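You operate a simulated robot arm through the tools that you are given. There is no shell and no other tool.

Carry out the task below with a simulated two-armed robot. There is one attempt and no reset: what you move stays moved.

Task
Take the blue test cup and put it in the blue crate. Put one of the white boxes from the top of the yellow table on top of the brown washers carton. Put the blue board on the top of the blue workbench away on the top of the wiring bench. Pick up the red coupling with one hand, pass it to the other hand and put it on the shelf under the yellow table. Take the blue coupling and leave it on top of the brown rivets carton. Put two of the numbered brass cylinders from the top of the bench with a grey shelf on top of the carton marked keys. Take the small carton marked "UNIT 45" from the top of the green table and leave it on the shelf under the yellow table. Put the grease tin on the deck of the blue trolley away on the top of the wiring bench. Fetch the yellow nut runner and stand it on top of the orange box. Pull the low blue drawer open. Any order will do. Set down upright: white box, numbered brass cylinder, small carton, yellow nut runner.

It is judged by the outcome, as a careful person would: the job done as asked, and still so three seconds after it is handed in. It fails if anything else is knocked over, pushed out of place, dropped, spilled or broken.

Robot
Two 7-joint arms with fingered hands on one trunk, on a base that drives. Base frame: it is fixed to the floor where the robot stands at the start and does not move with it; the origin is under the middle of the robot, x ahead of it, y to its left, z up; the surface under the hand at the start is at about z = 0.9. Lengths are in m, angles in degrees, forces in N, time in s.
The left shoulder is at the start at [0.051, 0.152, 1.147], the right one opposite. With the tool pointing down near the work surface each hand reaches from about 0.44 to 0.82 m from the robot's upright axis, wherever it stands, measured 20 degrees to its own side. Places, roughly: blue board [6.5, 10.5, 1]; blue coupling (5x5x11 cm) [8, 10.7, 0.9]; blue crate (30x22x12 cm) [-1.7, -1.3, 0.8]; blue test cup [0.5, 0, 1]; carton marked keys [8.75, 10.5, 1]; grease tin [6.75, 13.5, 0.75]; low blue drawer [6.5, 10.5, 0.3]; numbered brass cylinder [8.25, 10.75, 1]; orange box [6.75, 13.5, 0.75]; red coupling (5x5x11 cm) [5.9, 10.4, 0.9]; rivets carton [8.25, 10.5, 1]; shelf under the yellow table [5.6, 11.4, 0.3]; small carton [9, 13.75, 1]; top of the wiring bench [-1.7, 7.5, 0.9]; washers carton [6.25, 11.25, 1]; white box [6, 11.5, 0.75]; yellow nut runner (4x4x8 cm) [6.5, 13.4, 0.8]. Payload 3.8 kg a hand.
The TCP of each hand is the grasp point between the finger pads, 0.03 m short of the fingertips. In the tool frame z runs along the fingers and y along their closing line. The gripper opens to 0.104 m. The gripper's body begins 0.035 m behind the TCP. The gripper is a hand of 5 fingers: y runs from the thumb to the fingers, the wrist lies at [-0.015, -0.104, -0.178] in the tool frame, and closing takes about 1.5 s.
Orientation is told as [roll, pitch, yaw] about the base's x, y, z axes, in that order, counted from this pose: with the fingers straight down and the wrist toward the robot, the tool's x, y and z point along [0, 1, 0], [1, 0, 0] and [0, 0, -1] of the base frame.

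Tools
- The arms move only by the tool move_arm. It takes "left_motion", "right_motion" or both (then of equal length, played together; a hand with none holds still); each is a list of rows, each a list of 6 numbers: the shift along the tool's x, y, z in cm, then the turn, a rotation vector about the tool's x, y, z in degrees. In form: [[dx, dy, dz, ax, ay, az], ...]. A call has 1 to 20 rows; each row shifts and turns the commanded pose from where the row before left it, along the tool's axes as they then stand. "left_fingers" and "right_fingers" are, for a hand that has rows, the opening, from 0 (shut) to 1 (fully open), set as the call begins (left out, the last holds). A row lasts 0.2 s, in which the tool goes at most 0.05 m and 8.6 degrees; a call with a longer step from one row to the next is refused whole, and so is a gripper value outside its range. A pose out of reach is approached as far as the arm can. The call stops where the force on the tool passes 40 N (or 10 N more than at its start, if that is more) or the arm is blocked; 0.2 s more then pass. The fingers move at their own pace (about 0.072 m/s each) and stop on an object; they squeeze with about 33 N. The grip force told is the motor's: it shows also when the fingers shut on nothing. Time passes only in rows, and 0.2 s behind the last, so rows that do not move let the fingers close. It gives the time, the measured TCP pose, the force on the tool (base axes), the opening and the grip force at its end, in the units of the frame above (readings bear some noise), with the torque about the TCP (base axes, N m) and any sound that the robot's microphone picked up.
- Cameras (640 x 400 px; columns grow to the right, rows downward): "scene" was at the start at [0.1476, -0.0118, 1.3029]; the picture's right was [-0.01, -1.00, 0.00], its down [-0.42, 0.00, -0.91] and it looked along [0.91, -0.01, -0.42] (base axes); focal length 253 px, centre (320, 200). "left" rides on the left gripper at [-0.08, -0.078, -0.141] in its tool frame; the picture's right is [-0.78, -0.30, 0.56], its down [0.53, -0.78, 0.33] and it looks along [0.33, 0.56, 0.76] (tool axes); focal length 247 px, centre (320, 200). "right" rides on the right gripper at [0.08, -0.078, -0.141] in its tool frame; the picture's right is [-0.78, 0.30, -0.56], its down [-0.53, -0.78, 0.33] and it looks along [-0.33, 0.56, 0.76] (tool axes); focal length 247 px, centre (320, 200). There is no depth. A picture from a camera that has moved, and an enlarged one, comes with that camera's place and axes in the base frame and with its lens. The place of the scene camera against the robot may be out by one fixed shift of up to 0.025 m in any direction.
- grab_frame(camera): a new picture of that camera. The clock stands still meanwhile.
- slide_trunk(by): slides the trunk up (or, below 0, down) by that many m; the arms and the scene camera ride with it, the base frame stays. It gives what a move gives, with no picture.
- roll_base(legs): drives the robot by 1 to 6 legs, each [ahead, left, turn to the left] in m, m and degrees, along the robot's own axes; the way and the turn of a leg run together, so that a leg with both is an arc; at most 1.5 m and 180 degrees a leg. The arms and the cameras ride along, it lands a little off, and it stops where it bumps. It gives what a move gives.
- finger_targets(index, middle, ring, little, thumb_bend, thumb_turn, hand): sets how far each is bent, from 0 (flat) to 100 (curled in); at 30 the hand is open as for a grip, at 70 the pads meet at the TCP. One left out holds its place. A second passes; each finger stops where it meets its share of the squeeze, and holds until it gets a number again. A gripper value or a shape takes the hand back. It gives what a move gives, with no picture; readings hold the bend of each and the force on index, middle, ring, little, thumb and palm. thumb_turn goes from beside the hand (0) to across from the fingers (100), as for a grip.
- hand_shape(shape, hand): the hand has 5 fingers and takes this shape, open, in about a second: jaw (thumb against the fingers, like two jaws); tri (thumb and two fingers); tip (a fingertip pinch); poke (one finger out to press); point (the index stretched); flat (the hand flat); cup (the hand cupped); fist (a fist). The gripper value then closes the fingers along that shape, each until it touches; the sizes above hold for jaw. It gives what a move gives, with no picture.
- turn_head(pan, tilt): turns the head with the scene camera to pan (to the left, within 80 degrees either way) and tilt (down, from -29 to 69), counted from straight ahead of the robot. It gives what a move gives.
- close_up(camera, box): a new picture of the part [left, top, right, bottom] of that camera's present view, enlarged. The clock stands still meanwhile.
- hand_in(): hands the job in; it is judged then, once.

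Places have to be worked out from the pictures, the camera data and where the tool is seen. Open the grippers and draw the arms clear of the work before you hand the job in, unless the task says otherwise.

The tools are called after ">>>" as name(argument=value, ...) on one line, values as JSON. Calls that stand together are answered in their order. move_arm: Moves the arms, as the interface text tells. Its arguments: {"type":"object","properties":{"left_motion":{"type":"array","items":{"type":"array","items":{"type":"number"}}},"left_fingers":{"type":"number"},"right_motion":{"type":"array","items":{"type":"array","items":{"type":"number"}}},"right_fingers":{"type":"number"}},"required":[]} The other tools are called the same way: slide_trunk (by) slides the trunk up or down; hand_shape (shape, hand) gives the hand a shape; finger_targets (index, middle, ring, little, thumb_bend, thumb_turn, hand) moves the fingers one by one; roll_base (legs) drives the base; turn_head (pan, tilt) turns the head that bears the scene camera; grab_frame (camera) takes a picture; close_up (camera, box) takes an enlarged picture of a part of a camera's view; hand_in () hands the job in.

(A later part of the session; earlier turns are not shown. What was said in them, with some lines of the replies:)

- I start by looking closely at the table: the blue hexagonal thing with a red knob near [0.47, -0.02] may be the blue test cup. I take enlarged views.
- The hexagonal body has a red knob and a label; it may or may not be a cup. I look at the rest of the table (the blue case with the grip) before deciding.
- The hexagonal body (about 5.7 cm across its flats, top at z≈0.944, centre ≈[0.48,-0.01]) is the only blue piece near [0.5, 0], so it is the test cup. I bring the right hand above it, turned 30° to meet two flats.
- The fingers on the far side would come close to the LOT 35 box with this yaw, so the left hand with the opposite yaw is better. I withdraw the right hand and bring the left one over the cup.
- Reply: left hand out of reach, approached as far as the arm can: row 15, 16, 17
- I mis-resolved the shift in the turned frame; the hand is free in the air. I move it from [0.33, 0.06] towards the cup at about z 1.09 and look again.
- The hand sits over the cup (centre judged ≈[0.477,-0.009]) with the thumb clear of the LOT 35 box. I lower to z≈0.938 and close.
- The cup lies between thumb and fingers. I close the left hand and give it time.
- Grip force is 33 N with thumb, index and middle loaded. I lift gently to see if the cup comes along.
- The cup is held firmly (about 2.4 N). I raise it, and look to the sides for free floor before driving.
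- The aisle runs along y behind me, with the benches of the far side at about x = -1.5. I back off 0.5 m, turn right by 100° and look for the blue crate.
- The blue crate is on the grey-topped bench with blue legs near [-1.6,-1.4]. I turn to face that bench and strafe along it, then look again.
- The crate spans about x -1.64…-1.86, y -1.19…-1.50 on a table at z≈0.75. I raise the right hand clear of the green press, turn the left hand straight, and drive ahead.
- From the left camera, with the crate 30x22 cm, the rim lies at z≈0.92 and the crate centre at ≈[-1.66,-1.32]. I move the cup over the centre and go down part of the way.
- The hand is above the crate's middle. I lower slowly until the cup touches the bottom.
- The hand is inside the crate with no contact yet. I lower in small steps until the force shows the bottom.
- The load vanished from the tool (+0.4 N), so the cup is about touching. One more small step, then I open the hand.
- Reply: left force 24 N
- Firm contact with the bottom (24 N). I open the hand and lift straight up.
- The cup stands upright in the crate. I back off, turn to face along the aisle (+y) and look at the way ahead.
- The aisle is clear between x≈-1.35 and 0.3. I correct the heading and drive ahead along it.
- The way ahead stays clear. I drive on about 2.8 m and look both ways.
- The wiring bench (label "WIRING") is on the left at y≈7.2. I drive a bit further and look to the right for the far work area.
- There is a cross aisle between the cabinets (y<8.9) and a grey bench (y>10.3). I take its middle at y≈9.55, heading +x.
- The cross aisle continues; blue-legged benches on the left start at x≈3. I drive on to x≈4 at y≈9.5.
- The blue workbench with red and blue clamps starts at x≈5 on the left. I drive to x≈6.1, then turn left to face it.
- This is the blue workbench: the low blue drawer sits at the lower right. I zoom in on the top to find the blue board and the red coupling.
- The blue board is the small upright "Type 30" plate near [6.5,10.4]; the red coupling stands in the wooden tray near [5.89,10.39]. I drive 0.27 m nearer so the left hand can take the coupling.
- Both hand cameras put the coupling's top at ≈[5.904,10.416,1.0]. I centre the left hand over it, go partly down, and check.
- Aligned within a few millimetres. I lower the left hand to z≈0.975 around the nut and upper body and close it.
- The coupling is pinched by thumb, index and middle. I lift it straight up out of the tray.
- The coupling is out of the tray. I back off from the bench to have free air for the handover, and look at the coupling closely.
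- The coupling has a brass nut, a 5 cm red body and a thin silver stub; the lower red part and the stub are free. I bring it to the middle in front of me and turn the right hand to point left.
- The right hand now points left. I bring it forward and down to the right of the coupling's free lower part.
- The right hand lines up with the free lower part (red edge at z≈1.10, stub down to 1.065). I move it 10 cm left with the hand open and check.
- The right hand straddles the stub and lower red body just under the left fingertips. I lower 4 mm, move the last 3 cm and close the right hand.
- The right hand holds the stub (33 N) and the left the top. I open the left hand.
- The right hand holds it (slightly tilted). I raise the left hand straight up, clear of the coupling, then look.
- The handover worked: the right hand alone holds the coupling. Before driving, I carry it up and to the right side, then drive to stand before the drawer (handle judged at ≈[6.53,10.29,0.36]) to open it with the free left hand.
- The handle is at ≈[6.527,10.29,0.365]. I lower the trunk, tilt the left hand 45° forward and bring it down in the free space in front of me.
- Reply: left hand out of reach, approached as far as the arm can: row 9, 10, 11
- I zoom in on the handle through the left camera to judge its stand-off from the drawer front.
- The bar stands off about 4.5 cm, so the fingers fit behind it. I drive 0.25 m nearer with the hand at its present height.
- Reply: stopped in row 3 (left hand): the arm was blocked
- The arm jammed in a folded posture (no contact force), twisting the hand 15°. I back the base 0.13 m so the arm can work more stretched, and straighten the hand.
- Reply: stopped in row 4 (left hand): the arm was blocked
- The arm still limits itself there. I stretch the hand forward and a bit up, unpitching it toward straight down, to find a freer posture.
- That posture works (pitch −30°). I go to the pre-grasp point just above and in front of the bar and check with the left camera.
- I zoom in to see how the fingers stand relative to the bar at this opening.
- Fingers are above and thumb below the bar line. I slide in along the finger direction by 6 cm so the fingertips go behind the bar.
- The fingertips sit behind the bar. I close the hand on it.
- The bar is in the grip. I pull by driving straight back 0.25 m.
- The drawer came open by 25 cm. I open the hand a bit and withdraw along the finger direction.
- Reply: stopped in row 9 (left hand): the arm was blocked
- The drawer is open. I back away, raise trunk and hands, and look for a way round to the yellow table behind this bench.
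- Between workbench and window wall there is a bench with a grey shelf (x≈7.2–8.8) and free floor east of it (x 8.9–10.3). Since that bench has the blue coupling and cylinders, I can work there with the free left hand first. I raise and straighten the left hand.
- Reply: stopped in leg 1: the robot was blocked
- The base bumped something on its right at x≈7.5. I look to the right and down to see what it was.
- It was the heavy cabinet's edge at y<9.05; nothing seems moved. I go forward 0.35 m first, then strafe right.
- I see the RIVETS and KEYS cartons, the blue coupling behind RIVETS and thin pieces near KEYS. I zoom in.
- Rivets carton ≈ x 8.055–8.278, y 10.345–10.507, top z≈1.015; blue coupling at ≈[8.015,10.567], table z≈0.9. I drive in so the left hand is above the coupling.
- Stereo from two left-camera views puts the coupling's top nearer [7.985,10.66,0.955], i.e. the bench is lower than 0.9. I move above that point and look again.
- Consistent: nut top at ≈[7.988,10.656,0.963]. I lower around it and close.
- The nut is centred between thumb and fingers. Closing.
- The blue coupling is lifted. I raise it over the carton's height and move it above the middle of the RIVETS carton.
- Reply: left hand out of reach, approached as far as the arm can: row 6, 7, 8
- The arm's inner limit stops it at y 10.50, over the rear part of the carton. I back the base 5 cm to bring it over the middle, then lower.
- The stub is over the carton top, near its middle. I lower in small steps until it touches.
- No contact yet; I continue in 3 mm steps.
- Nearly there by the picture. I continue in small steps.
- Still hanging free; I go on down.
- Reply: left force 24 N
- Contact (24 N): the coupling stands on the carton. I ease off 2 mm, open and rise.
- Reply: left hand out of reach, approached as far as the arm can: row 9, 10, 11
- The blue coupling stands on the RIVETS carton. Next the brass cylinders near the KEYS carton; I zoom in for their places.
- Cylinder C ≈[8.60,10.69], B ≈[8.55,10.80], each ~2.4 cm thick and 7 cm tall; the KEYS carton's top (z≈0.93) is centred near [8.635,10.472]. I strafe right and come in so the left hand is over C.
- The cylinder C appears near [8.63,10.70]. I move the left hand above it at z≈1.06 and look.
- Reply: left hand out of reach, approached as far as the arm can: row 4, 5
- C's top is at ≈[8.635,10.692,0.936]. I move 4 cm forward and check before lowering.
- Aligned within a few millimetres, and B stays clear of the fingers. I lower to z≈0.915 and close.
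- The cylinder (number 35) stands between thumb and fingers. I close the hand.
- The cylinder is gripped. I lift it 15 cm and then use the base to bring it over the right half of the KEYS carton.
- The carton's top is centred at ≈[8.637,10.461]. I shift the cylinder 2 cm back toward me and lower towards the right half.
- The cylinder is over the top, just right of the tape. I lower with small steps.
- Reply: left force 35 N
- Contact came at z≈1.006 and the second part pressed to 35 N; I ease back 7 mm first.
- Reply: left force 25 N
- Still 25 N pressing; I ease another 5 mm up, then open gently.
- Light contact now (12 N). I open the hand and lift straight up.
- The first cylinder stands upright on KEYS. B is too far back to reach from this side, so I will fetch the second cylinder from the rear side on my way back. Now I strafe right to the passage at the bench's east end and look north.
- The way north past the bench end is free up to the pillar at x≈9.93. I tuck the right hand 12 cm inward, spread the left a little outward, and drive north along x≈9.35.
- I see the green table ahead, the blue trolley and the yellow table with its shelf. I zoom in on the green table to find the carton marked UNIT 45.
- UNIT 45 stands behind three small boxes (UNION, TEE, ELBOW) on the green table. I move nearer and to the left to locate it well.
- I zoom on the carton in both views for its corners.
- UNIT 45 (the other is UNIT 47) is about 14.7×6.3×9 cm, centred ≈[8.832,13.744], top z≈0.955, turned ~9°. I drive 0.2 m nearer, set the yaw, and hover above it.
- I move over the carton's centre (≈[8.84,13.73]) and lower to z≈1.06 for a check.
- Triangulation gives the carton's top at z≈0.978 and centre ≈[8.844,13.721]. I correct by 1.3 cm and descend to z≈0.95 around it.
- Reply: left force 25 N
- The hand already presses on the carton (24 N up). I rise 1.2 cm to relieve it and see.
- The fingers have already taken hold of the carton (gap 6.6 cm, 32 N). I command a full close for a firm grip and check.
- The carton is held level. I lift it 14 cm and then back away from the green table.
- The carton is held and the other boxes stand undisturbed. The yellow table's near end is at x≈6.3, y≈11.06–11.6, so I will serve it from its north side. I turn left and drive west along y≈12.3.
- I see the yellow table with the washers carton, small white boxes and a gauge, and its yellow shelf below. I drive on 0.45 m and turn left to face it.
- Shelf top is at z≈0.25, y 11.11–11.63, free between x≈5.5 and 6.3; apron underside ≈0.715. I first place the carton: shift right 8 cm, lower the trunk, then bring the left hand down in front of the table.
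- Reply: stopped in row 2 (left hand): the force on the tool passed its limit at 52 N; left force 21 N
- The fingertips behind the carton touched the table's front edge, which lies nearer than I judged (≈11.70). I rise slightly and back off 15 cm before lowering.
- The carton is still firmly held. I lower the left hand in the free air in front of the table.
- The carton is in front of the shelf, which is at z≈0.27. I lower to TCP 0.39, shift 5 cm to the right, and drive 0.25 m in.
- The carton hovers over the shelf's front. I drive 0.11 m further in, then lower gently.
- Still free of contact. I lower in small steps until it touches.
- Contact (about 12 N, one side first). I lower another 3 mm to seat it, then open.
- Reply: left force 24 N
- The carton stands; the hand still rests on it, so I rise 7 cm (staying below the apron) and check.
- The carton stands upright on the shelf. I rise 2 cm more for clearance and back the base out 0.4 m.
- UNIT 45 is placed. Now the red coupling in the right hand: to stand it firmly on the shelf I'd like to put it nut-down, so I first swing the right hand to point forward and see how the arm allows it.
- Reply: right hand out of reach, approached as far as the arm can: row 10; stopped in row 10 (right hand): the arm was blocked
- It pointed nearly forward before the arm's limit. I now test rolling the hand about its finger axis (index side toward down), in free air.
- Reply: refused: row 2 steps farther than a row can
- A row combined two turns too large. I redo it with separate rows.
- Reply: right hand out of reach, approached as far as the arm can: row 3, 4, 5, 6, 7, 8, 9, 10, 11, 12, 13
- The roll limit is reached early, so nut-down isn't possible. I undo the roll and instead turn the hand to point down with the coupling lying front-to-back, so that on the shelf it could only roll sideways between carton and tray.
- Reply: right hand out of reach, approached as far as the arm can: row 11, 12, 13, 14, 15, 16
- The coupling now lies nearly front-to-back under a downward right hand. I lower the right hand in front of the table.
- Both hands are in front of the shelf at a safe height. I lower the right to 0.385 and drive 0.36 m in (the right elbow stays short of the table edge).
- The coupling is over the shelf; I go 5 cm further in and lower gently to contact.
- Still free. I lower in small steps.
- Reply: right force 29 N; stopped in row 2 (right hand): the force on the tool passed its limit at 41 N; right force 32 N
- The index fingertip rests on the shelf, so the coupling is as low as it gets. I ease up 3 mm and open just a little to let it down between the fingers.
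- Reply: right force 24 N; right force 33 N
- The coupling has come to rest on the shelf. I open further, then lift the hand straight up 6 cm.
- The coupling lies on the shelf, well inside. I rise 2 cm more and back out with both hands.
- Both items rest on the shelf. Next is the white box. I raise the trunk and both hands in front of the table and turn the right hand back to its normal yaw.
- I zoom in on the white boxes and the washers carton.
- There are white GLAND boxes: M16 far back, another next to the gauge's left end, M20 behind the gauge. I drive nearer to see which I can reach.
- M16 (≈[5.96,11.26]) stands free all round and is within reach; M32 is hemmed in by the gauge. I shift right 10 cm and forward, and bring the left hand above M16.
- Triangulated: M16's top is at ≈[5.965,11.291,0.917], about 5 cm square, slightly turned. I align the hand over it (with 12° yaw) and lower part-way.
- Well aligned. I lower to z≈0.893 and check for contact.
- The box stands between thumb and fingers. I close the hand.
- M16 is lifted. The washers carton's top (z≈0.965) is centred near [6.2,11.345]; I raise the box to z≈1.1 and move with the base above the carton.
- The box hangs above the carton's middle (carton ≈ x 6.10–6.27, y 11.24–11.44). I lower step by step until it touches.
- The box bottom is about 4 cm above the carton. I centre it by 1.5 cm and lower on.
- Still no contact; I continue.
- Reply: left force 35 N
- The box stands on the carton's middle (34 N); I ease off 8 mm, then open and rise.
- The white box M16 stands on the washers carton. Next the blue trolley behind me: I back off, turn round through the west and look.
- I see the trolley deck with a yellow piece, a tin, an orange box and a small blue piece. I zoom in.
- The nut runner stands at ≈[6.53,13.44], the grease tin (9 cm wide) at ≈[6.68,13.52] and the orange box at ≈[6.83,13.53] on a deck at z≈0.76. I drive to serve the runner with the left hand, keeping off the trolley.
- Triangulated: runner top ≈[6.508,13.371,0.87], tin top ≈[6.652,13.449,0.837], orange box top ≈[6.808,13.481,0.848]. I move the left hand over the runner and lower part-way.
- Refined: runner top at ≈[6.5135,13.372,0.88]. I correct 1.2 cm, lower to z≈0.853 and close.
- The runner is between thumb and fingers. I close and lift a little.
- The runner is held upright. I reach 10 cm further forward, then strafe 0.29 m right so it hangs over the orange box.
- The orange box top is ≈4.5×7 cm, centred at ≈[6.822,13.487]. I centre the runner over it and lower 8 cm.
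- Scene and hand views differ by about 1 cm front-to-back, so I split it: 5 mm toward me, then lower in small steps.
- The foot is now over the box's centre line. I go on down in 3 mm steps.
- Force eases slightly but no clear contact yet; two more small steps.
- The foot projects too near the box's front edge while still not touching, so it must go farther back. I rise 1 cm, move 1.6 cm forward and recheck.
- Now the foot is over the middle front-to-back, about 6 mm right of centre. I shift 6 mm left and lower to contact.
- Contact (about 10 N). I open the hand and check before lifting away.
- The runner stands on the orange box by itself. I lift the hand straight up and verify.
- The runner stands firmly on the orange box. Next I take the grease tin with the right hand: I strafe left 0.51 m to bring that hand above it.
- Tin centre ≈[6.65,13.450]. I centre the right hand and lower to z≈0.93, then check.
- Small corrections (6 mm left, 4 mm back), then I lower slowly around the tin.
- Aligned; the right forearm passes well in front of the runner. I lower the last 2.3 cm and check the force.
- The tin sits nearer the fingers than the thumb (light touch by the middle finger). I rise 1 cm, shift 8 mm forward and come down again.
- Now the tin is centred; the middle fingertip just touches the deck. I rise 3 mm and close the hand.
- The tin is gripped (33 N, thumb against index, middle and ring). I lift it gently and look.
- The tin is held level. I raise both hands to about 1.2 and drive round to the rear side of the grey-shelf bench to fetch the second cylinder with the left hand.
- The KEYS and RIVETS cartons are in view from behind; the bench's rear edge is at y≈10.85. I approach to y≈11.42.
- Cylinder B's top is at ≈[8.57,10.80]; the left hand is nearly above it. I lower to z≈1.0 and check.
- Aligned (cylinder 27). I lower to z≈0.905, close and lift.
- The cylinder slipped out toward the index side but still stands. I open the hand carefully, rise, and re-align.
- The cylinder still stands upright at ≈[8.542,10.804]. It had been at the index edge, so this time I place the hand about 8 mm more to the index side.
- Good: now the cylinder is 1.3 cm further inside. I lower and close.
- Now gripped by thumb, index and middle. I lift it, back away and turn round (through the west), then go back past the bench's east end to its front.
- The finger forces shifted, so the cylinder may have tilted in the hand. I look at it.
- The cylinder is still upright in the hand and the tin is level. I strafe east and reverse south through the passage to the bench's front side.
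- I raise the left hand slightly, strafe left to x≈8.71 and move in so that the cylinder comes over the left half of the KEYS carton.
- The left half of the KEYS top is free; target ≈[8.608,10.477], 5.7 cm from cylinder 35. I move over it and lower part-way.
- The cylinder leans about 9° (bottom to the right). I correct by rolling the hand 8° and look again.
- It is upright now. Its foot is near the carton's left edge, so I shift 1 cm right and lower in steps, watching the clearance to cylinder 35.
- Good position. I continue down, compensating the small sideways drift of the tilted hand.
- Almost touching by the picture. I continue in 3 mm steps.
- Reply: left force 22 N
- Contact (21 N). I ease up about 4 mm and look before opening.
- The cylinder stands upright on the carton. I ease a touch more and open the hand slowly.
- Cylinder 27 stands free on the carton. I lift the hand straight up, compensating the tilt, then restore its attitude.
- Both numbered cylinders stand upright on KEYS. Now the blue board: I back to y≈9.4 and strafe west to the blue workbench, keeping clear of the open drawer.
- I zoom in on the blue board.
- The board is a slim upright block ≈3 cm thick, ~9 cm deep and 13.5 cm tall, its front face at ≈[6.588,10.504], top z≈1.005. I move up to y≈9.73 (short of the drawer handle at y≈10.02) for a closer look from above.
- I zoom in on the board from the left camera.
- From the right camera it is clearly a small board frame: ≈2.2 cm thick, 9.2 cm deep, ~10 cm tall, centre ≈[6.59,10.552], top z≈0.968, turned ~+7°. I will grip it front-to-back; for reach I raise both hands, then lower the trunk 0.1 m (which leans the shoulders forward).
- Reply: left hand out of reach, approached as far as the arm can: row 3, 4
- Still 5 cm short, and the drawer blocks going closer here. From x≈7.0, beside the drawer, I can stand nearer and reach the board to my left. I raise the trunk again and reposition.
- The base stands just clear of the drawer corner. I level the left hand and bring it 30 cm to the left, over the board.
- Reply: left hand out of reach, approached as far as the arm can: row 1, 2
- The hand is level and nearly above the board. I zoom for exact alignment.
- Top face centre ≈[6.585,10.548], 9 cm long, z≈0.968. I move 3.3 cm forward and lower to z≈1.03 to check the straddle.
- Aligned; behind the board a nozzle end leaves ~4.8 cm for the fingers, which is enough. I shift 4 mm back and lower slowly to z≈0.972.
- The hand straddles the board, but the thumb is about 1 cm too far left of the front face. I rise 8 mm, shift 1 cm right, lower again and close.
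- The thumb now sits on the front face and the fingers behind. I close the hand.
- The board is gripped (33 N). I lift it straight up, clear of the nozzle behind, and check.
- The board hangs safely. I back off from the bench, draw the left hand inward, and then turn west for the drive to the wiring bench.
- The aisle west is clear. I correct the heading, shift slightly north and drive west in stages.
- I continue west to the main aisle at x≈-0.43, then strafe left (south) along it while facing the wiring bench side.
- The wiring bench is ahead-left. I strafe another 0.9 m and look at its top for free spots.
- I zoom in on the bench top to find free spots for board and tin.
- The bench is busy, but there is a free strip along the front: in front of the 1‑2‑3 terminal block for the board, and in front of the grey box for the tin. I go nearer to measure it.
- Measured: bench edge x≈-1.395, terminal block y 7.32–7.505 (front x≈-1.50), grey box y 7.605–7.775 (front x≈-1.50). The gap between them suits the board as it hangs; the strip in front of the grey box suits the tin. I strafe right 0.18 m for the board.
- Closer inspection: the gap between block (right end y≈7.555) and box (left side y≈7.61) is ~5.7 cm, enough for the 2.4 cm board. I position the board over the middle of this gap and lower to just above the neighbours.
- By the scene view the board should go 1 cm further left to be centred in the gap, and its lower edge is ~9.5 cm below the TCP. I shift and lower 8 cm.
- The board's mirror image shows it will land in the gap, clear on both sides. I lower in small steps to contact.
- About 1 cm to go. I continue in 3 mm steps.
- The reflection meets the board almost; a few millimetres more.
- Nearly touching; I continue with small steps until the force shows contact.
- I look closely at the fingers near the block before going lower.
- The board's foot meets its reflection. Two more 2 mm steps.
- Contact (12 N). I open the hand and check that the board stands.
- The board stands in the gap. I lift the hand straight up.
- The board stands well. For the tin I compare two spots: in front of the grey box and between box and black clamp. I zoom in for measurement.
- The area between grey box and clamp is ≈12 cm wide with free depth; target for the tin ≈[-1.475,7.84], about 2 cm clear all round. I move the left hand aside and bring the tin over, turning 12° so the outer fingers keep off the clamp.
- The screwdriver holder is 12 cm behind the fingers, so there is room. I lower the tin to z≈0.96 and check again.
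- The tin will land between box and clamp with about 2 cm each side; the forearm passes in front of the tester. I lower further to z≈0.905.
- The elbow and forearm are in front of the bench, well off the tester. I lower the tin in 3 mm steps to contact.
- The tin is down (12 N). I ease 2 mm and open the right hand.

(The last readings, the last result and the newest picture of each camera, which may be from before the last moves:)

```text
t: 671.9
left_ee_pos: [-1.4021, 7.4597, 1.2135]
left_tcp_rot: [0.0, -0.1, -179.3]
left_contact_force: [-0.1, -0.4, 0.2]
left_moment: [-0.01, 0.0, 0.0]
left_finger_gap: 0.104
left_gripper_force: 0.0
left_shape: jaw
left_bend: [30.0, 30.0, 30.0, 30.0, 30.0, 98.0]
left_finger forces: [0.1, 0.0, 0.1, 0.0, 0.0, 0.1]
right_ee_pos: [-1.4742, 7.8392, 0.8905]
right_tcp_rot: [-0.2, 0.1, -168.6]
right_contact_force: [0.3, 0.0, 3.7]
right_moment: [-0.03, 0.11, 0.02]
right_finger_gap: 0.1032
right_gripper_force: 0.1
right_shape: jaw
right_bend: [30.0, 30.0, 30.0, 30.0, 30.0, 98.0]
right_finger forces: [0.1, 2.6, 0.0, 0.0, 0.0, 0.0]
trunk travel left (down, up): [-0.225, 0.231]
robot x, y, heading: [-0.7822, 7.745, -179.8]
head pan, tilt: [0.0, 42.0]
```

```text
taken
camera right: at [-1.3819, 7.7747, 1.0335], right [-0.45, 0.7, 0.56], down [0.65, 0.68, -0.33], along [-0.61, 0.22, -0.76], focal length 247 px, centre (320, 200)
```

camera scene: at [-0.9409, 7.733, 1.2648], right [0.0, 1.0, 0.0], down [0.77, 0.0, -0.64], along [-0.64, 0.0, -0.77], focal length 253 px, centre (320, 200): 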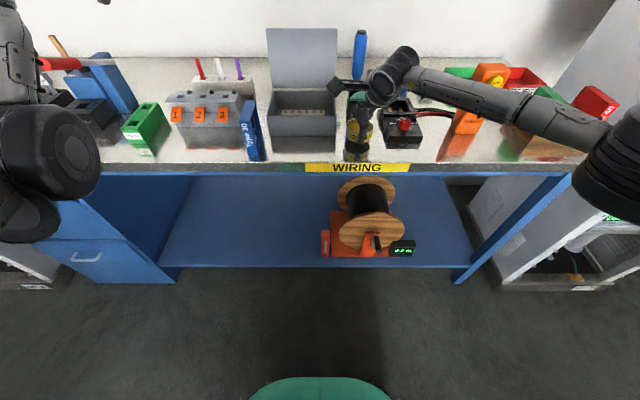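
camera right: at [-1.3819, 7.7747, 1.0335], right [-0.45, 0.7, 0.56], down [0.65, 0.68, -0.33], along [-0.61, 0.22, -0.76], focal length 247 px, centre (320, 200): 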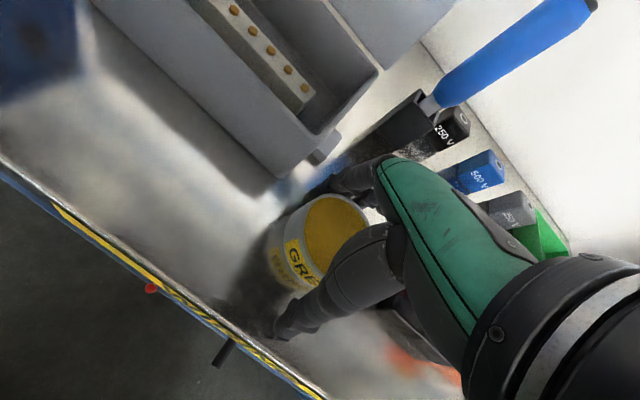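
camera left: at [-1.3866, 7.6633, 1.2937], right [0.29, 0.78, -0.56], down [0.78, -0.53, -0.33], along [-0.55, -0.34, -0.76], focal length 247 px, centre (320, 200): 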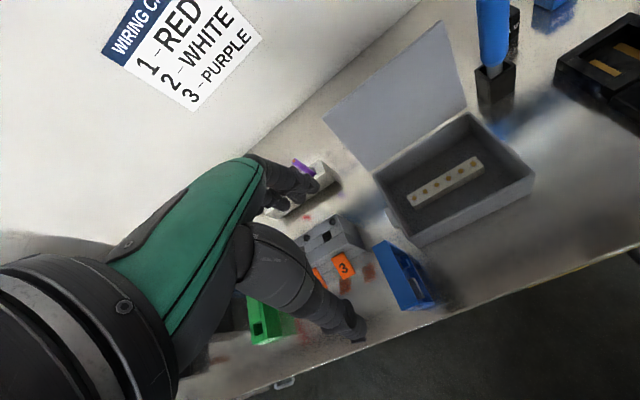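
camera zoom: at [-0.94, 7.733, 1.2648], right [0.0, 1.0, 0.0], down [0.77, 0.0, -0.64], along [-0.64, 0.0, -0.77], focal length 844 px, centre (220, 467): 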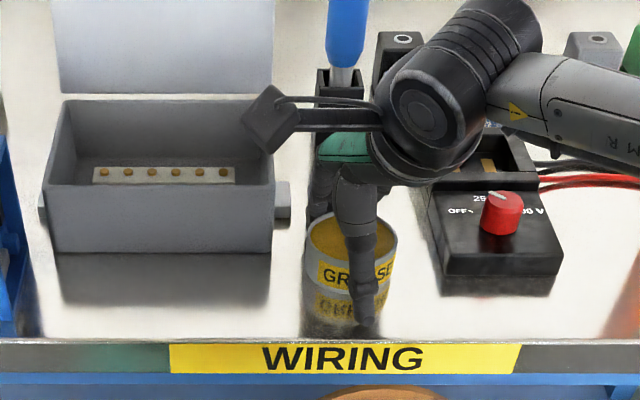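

The tin stands free between the open fingers. I lift the right hand straight up and back away from the bench.

>>> move_arm(right_motion=[[0, 0, -0.5, 0, 0, 0], [0, 0, -2, 0, 0, 0], [0, 0, -4, 0, 0, 0], [0, 0, -4, 0, 0, 0], [0, 0, -4, 0, 0, 0], [0, 0, -4, 0, 0, 0], [0, 0, -4, 0, 0, 0], [0, 0, -4, 0, 0, 0], [0, 0, 0, 0, 0, 0]])

>>> roll_base(legs=[[-0.4, 0, 0]])

>>> turn_head(pan=0, tilt=28)

>>> grab_frame(camera="scene")

>>> close_up(camera="scene", box=[200, 90, 450, 210])

```text
t: 673.9
left_ee_pos: [-1.4041, 7.4613, 1.2133]
left_tcp_rot: [0.0, 0.1, -179.5]
left_contact_force: [0.6, 0.1, -0.3]
left_moment: [-0.04, -0.02, -0.04]
left_finger_gap: 0.1039
left_gripper_force: 0.0
left_shape: jaw
left_bend: [30.0, 30.0, 30.0, 30.0, 30.0, 98.0]
left_finger forces: [0.0, 0.0, 0.1, 0.0, 0.1, 0.1]
right_ee_pos: [-1.4736, 7.8365, 1.156]
right_tcp_rot: [-0.2, 0.0, -168.4]
right_contact_force: [-0.7, 0.5, -0.2]
right_moment: [0.01, 0.01, 0.02]
right_finger_gap: 0.1038
right_gripper_force: 0.0
right_shape: jaw
right_bend: [30.0, 30.0, 30.0, 30.0, 30.0, 98.0]
right_finger forces: [0.0, 0.1, 0.0, 0.0, 0.1, 0.0]
trunk travel left (down, up): [-0.225, 0.231]
robot x, y, heading: [-0.7874, 7.7431, -180.0]
head pan, tilt: [0.0, 42.0]
```

```text
t: 676.5
left_ee_pos: [-0.9994, 7.4617, 1.2128]
left_tcp_rot: [0.1, 0.0, -179.5]
left_contact_force: [0.4, 0.3, -0.5]
left_moment: [0.03, 0.0, -0.02]
left_finger_gap: 0.1042
left_gripper_force: 0.0
left_shape: jaw
left_bend: [30.0, 30.0, 30.0, 30.0, 30.0, 98.0]
left_finger forces: [0.1, 0.0, 0.2, 0.0, 0.1, 0.1]
right_ee_pos: [-1.0699, 7.8379, 1.1567]
right_tcp_rot: [-0.2, 0.2, -168.6]
right_contact_force: [0.4, -0.4, 0.0]
right_moment: [0.0, 0.04, 0.01]
right_finger_gap: 0.1039
right_gripper_force: 0.1
right_shape: jaw
right_bend: [30.0, 30.0, 30.0, 30.0, 30.0, 98.0]
right_finger forces: [0.1, 0.0, 0.0, 0.0, 0.0, 0.0]
trunk travel left (down, up): [-0.225, 0.231]
robot x, y, heading: [-0.3818, 7.7436, 179.9]
head pan, tilt: [0.0, 42.0]
```

```text
t: 677.2
left_ee_pos: [-0.9976, 7.4619, 1.2136]
left_tcp_rot: [-0.1, -0.2, -179.4]
left_contact_force: [-0.3, -0.9, 0.1]
left_moment: [0.0, -0.01, -0.01]
left_finger_gap: 0.1043
left_gripper_force: 0.1
left_shape: jaw
left_bend: [30.0, 30.0, 30.0, 30.0, 30.0, 98.0]
left_finger forces: [0.0, 0.0, 0.1, 0.1, 0.0, 0.0]
right_ee_pos: [-1.0681, 7.8368, 1.1572]
right_tcp_rot: [-0.2, 0.1, -168.6]
right_contact_force: [0.0, -0.3, 0.1]
right_moment: [-0.02, 0.02, -0.01]
right_finger_gap: 0.1037
right_gripper_force: 0.0
right_shape: jaw
right_bend: [30.0, 30.0, 30.0, 30.0, 30.0, 98.0]
right_finger forces: [0.0, 0.0, 0.0, 0.0, 0.0, 0.0]
trunk travel left (down, up): [-0.225, 0.231]
robot x, y, heading: [-0.3789, 7.7456, 180.0]
head pan, tilt: [0.0, 28.0]
```

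```text
taken
camera scene: at [-0.5459, 7.7333, 1.285], right [0.0, 1.0, 0.0], down [0.59, 0.0, -0.81], along [-0.81, 0.0, -0.59], focal length 253 px, centre (320, 200)
```

scene: 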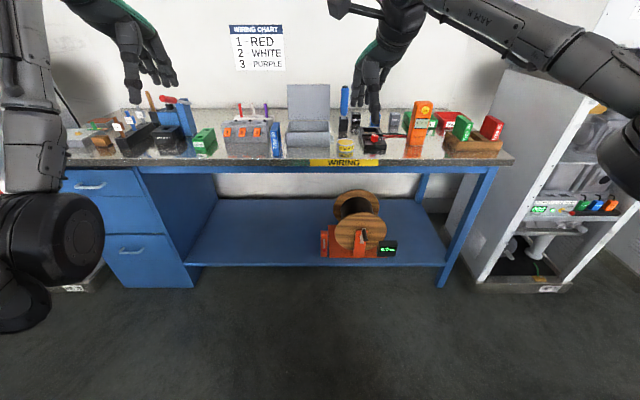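

```text
2.56 times, centred on (325, 150) of scene
camera zoom: at [-0.5459, 7.7333, 1.285], right [0.0, 1.0, 0.0], down [0.59, 0.0, -0.81], along [-0.81, 0.0, -0.59], focal length 648 px, centre (307, 328)
```

zoom: 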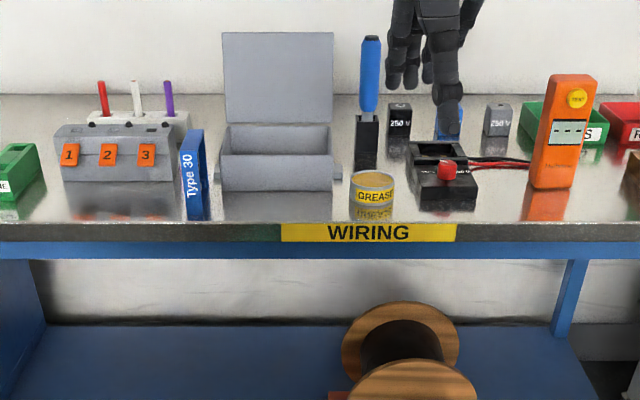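

Everything is in place: cup in crate, white box on washers, board and tin on the wiring bench, red coupling and UNIT 45 on the yellow table's shelf, blue coupling on rivets, two cylinders on keys, runner on the orange box, drawer open. Both hands are open and clear of the work, so I hand the job in.

>>> hand_in()

```text
The job is handed in.
```

I finished all ten tasks and handed the job in; I don't have the judge's result.

| Task | Where it ended up |
|---|---|
| Blue test cup | In the blue crate |
| White box | GLAND M16, upright on the washers carton |
| Blue board | "Type 30", standing on the wiring bench between the terminal block and the grey box |
| Red coupling | Taken with the left hand, passed to the right, left on the shelf under the yellow table, **lying on its side** |
| Blue coupling | Standing on the rivets carton |
| Brass cylinders | 35 and 27, upright on the keys carton |
| UNIT 45 carton | Upright on the shelf under the yellow table |
| Grease tin | On the wiring bench, between the grey box and the black clamp |
| Yellow nut runner | Standing on the orange box on the trolley |
| Low blue drawer | Pulled open about 25 cm |

- **Lying coupling:** The arm could not turn far enough to stand the coupling up. I placed it clear of the shelf's front edge; it had not rolled when I last saw it, about half a minute later.
- **Contacts along the way:** The base bumped a cabinet edge near the grey-shelf bench. The left hand pressed the yellow table's front edge with about 52 N while I was lowering UNIT 45. Nothing looked moved in either case.
- **Not rechecked at the end:** I did not drive back before handing in. The red coupling, nut runner, blue coupling and UNIT 45 carton were last confirmed when I passed them earlier.
- **Cylinder 27:** It slipped out of the first grip but stayed standing, and the second grip held. It stands towards the left rear of the keys carton.
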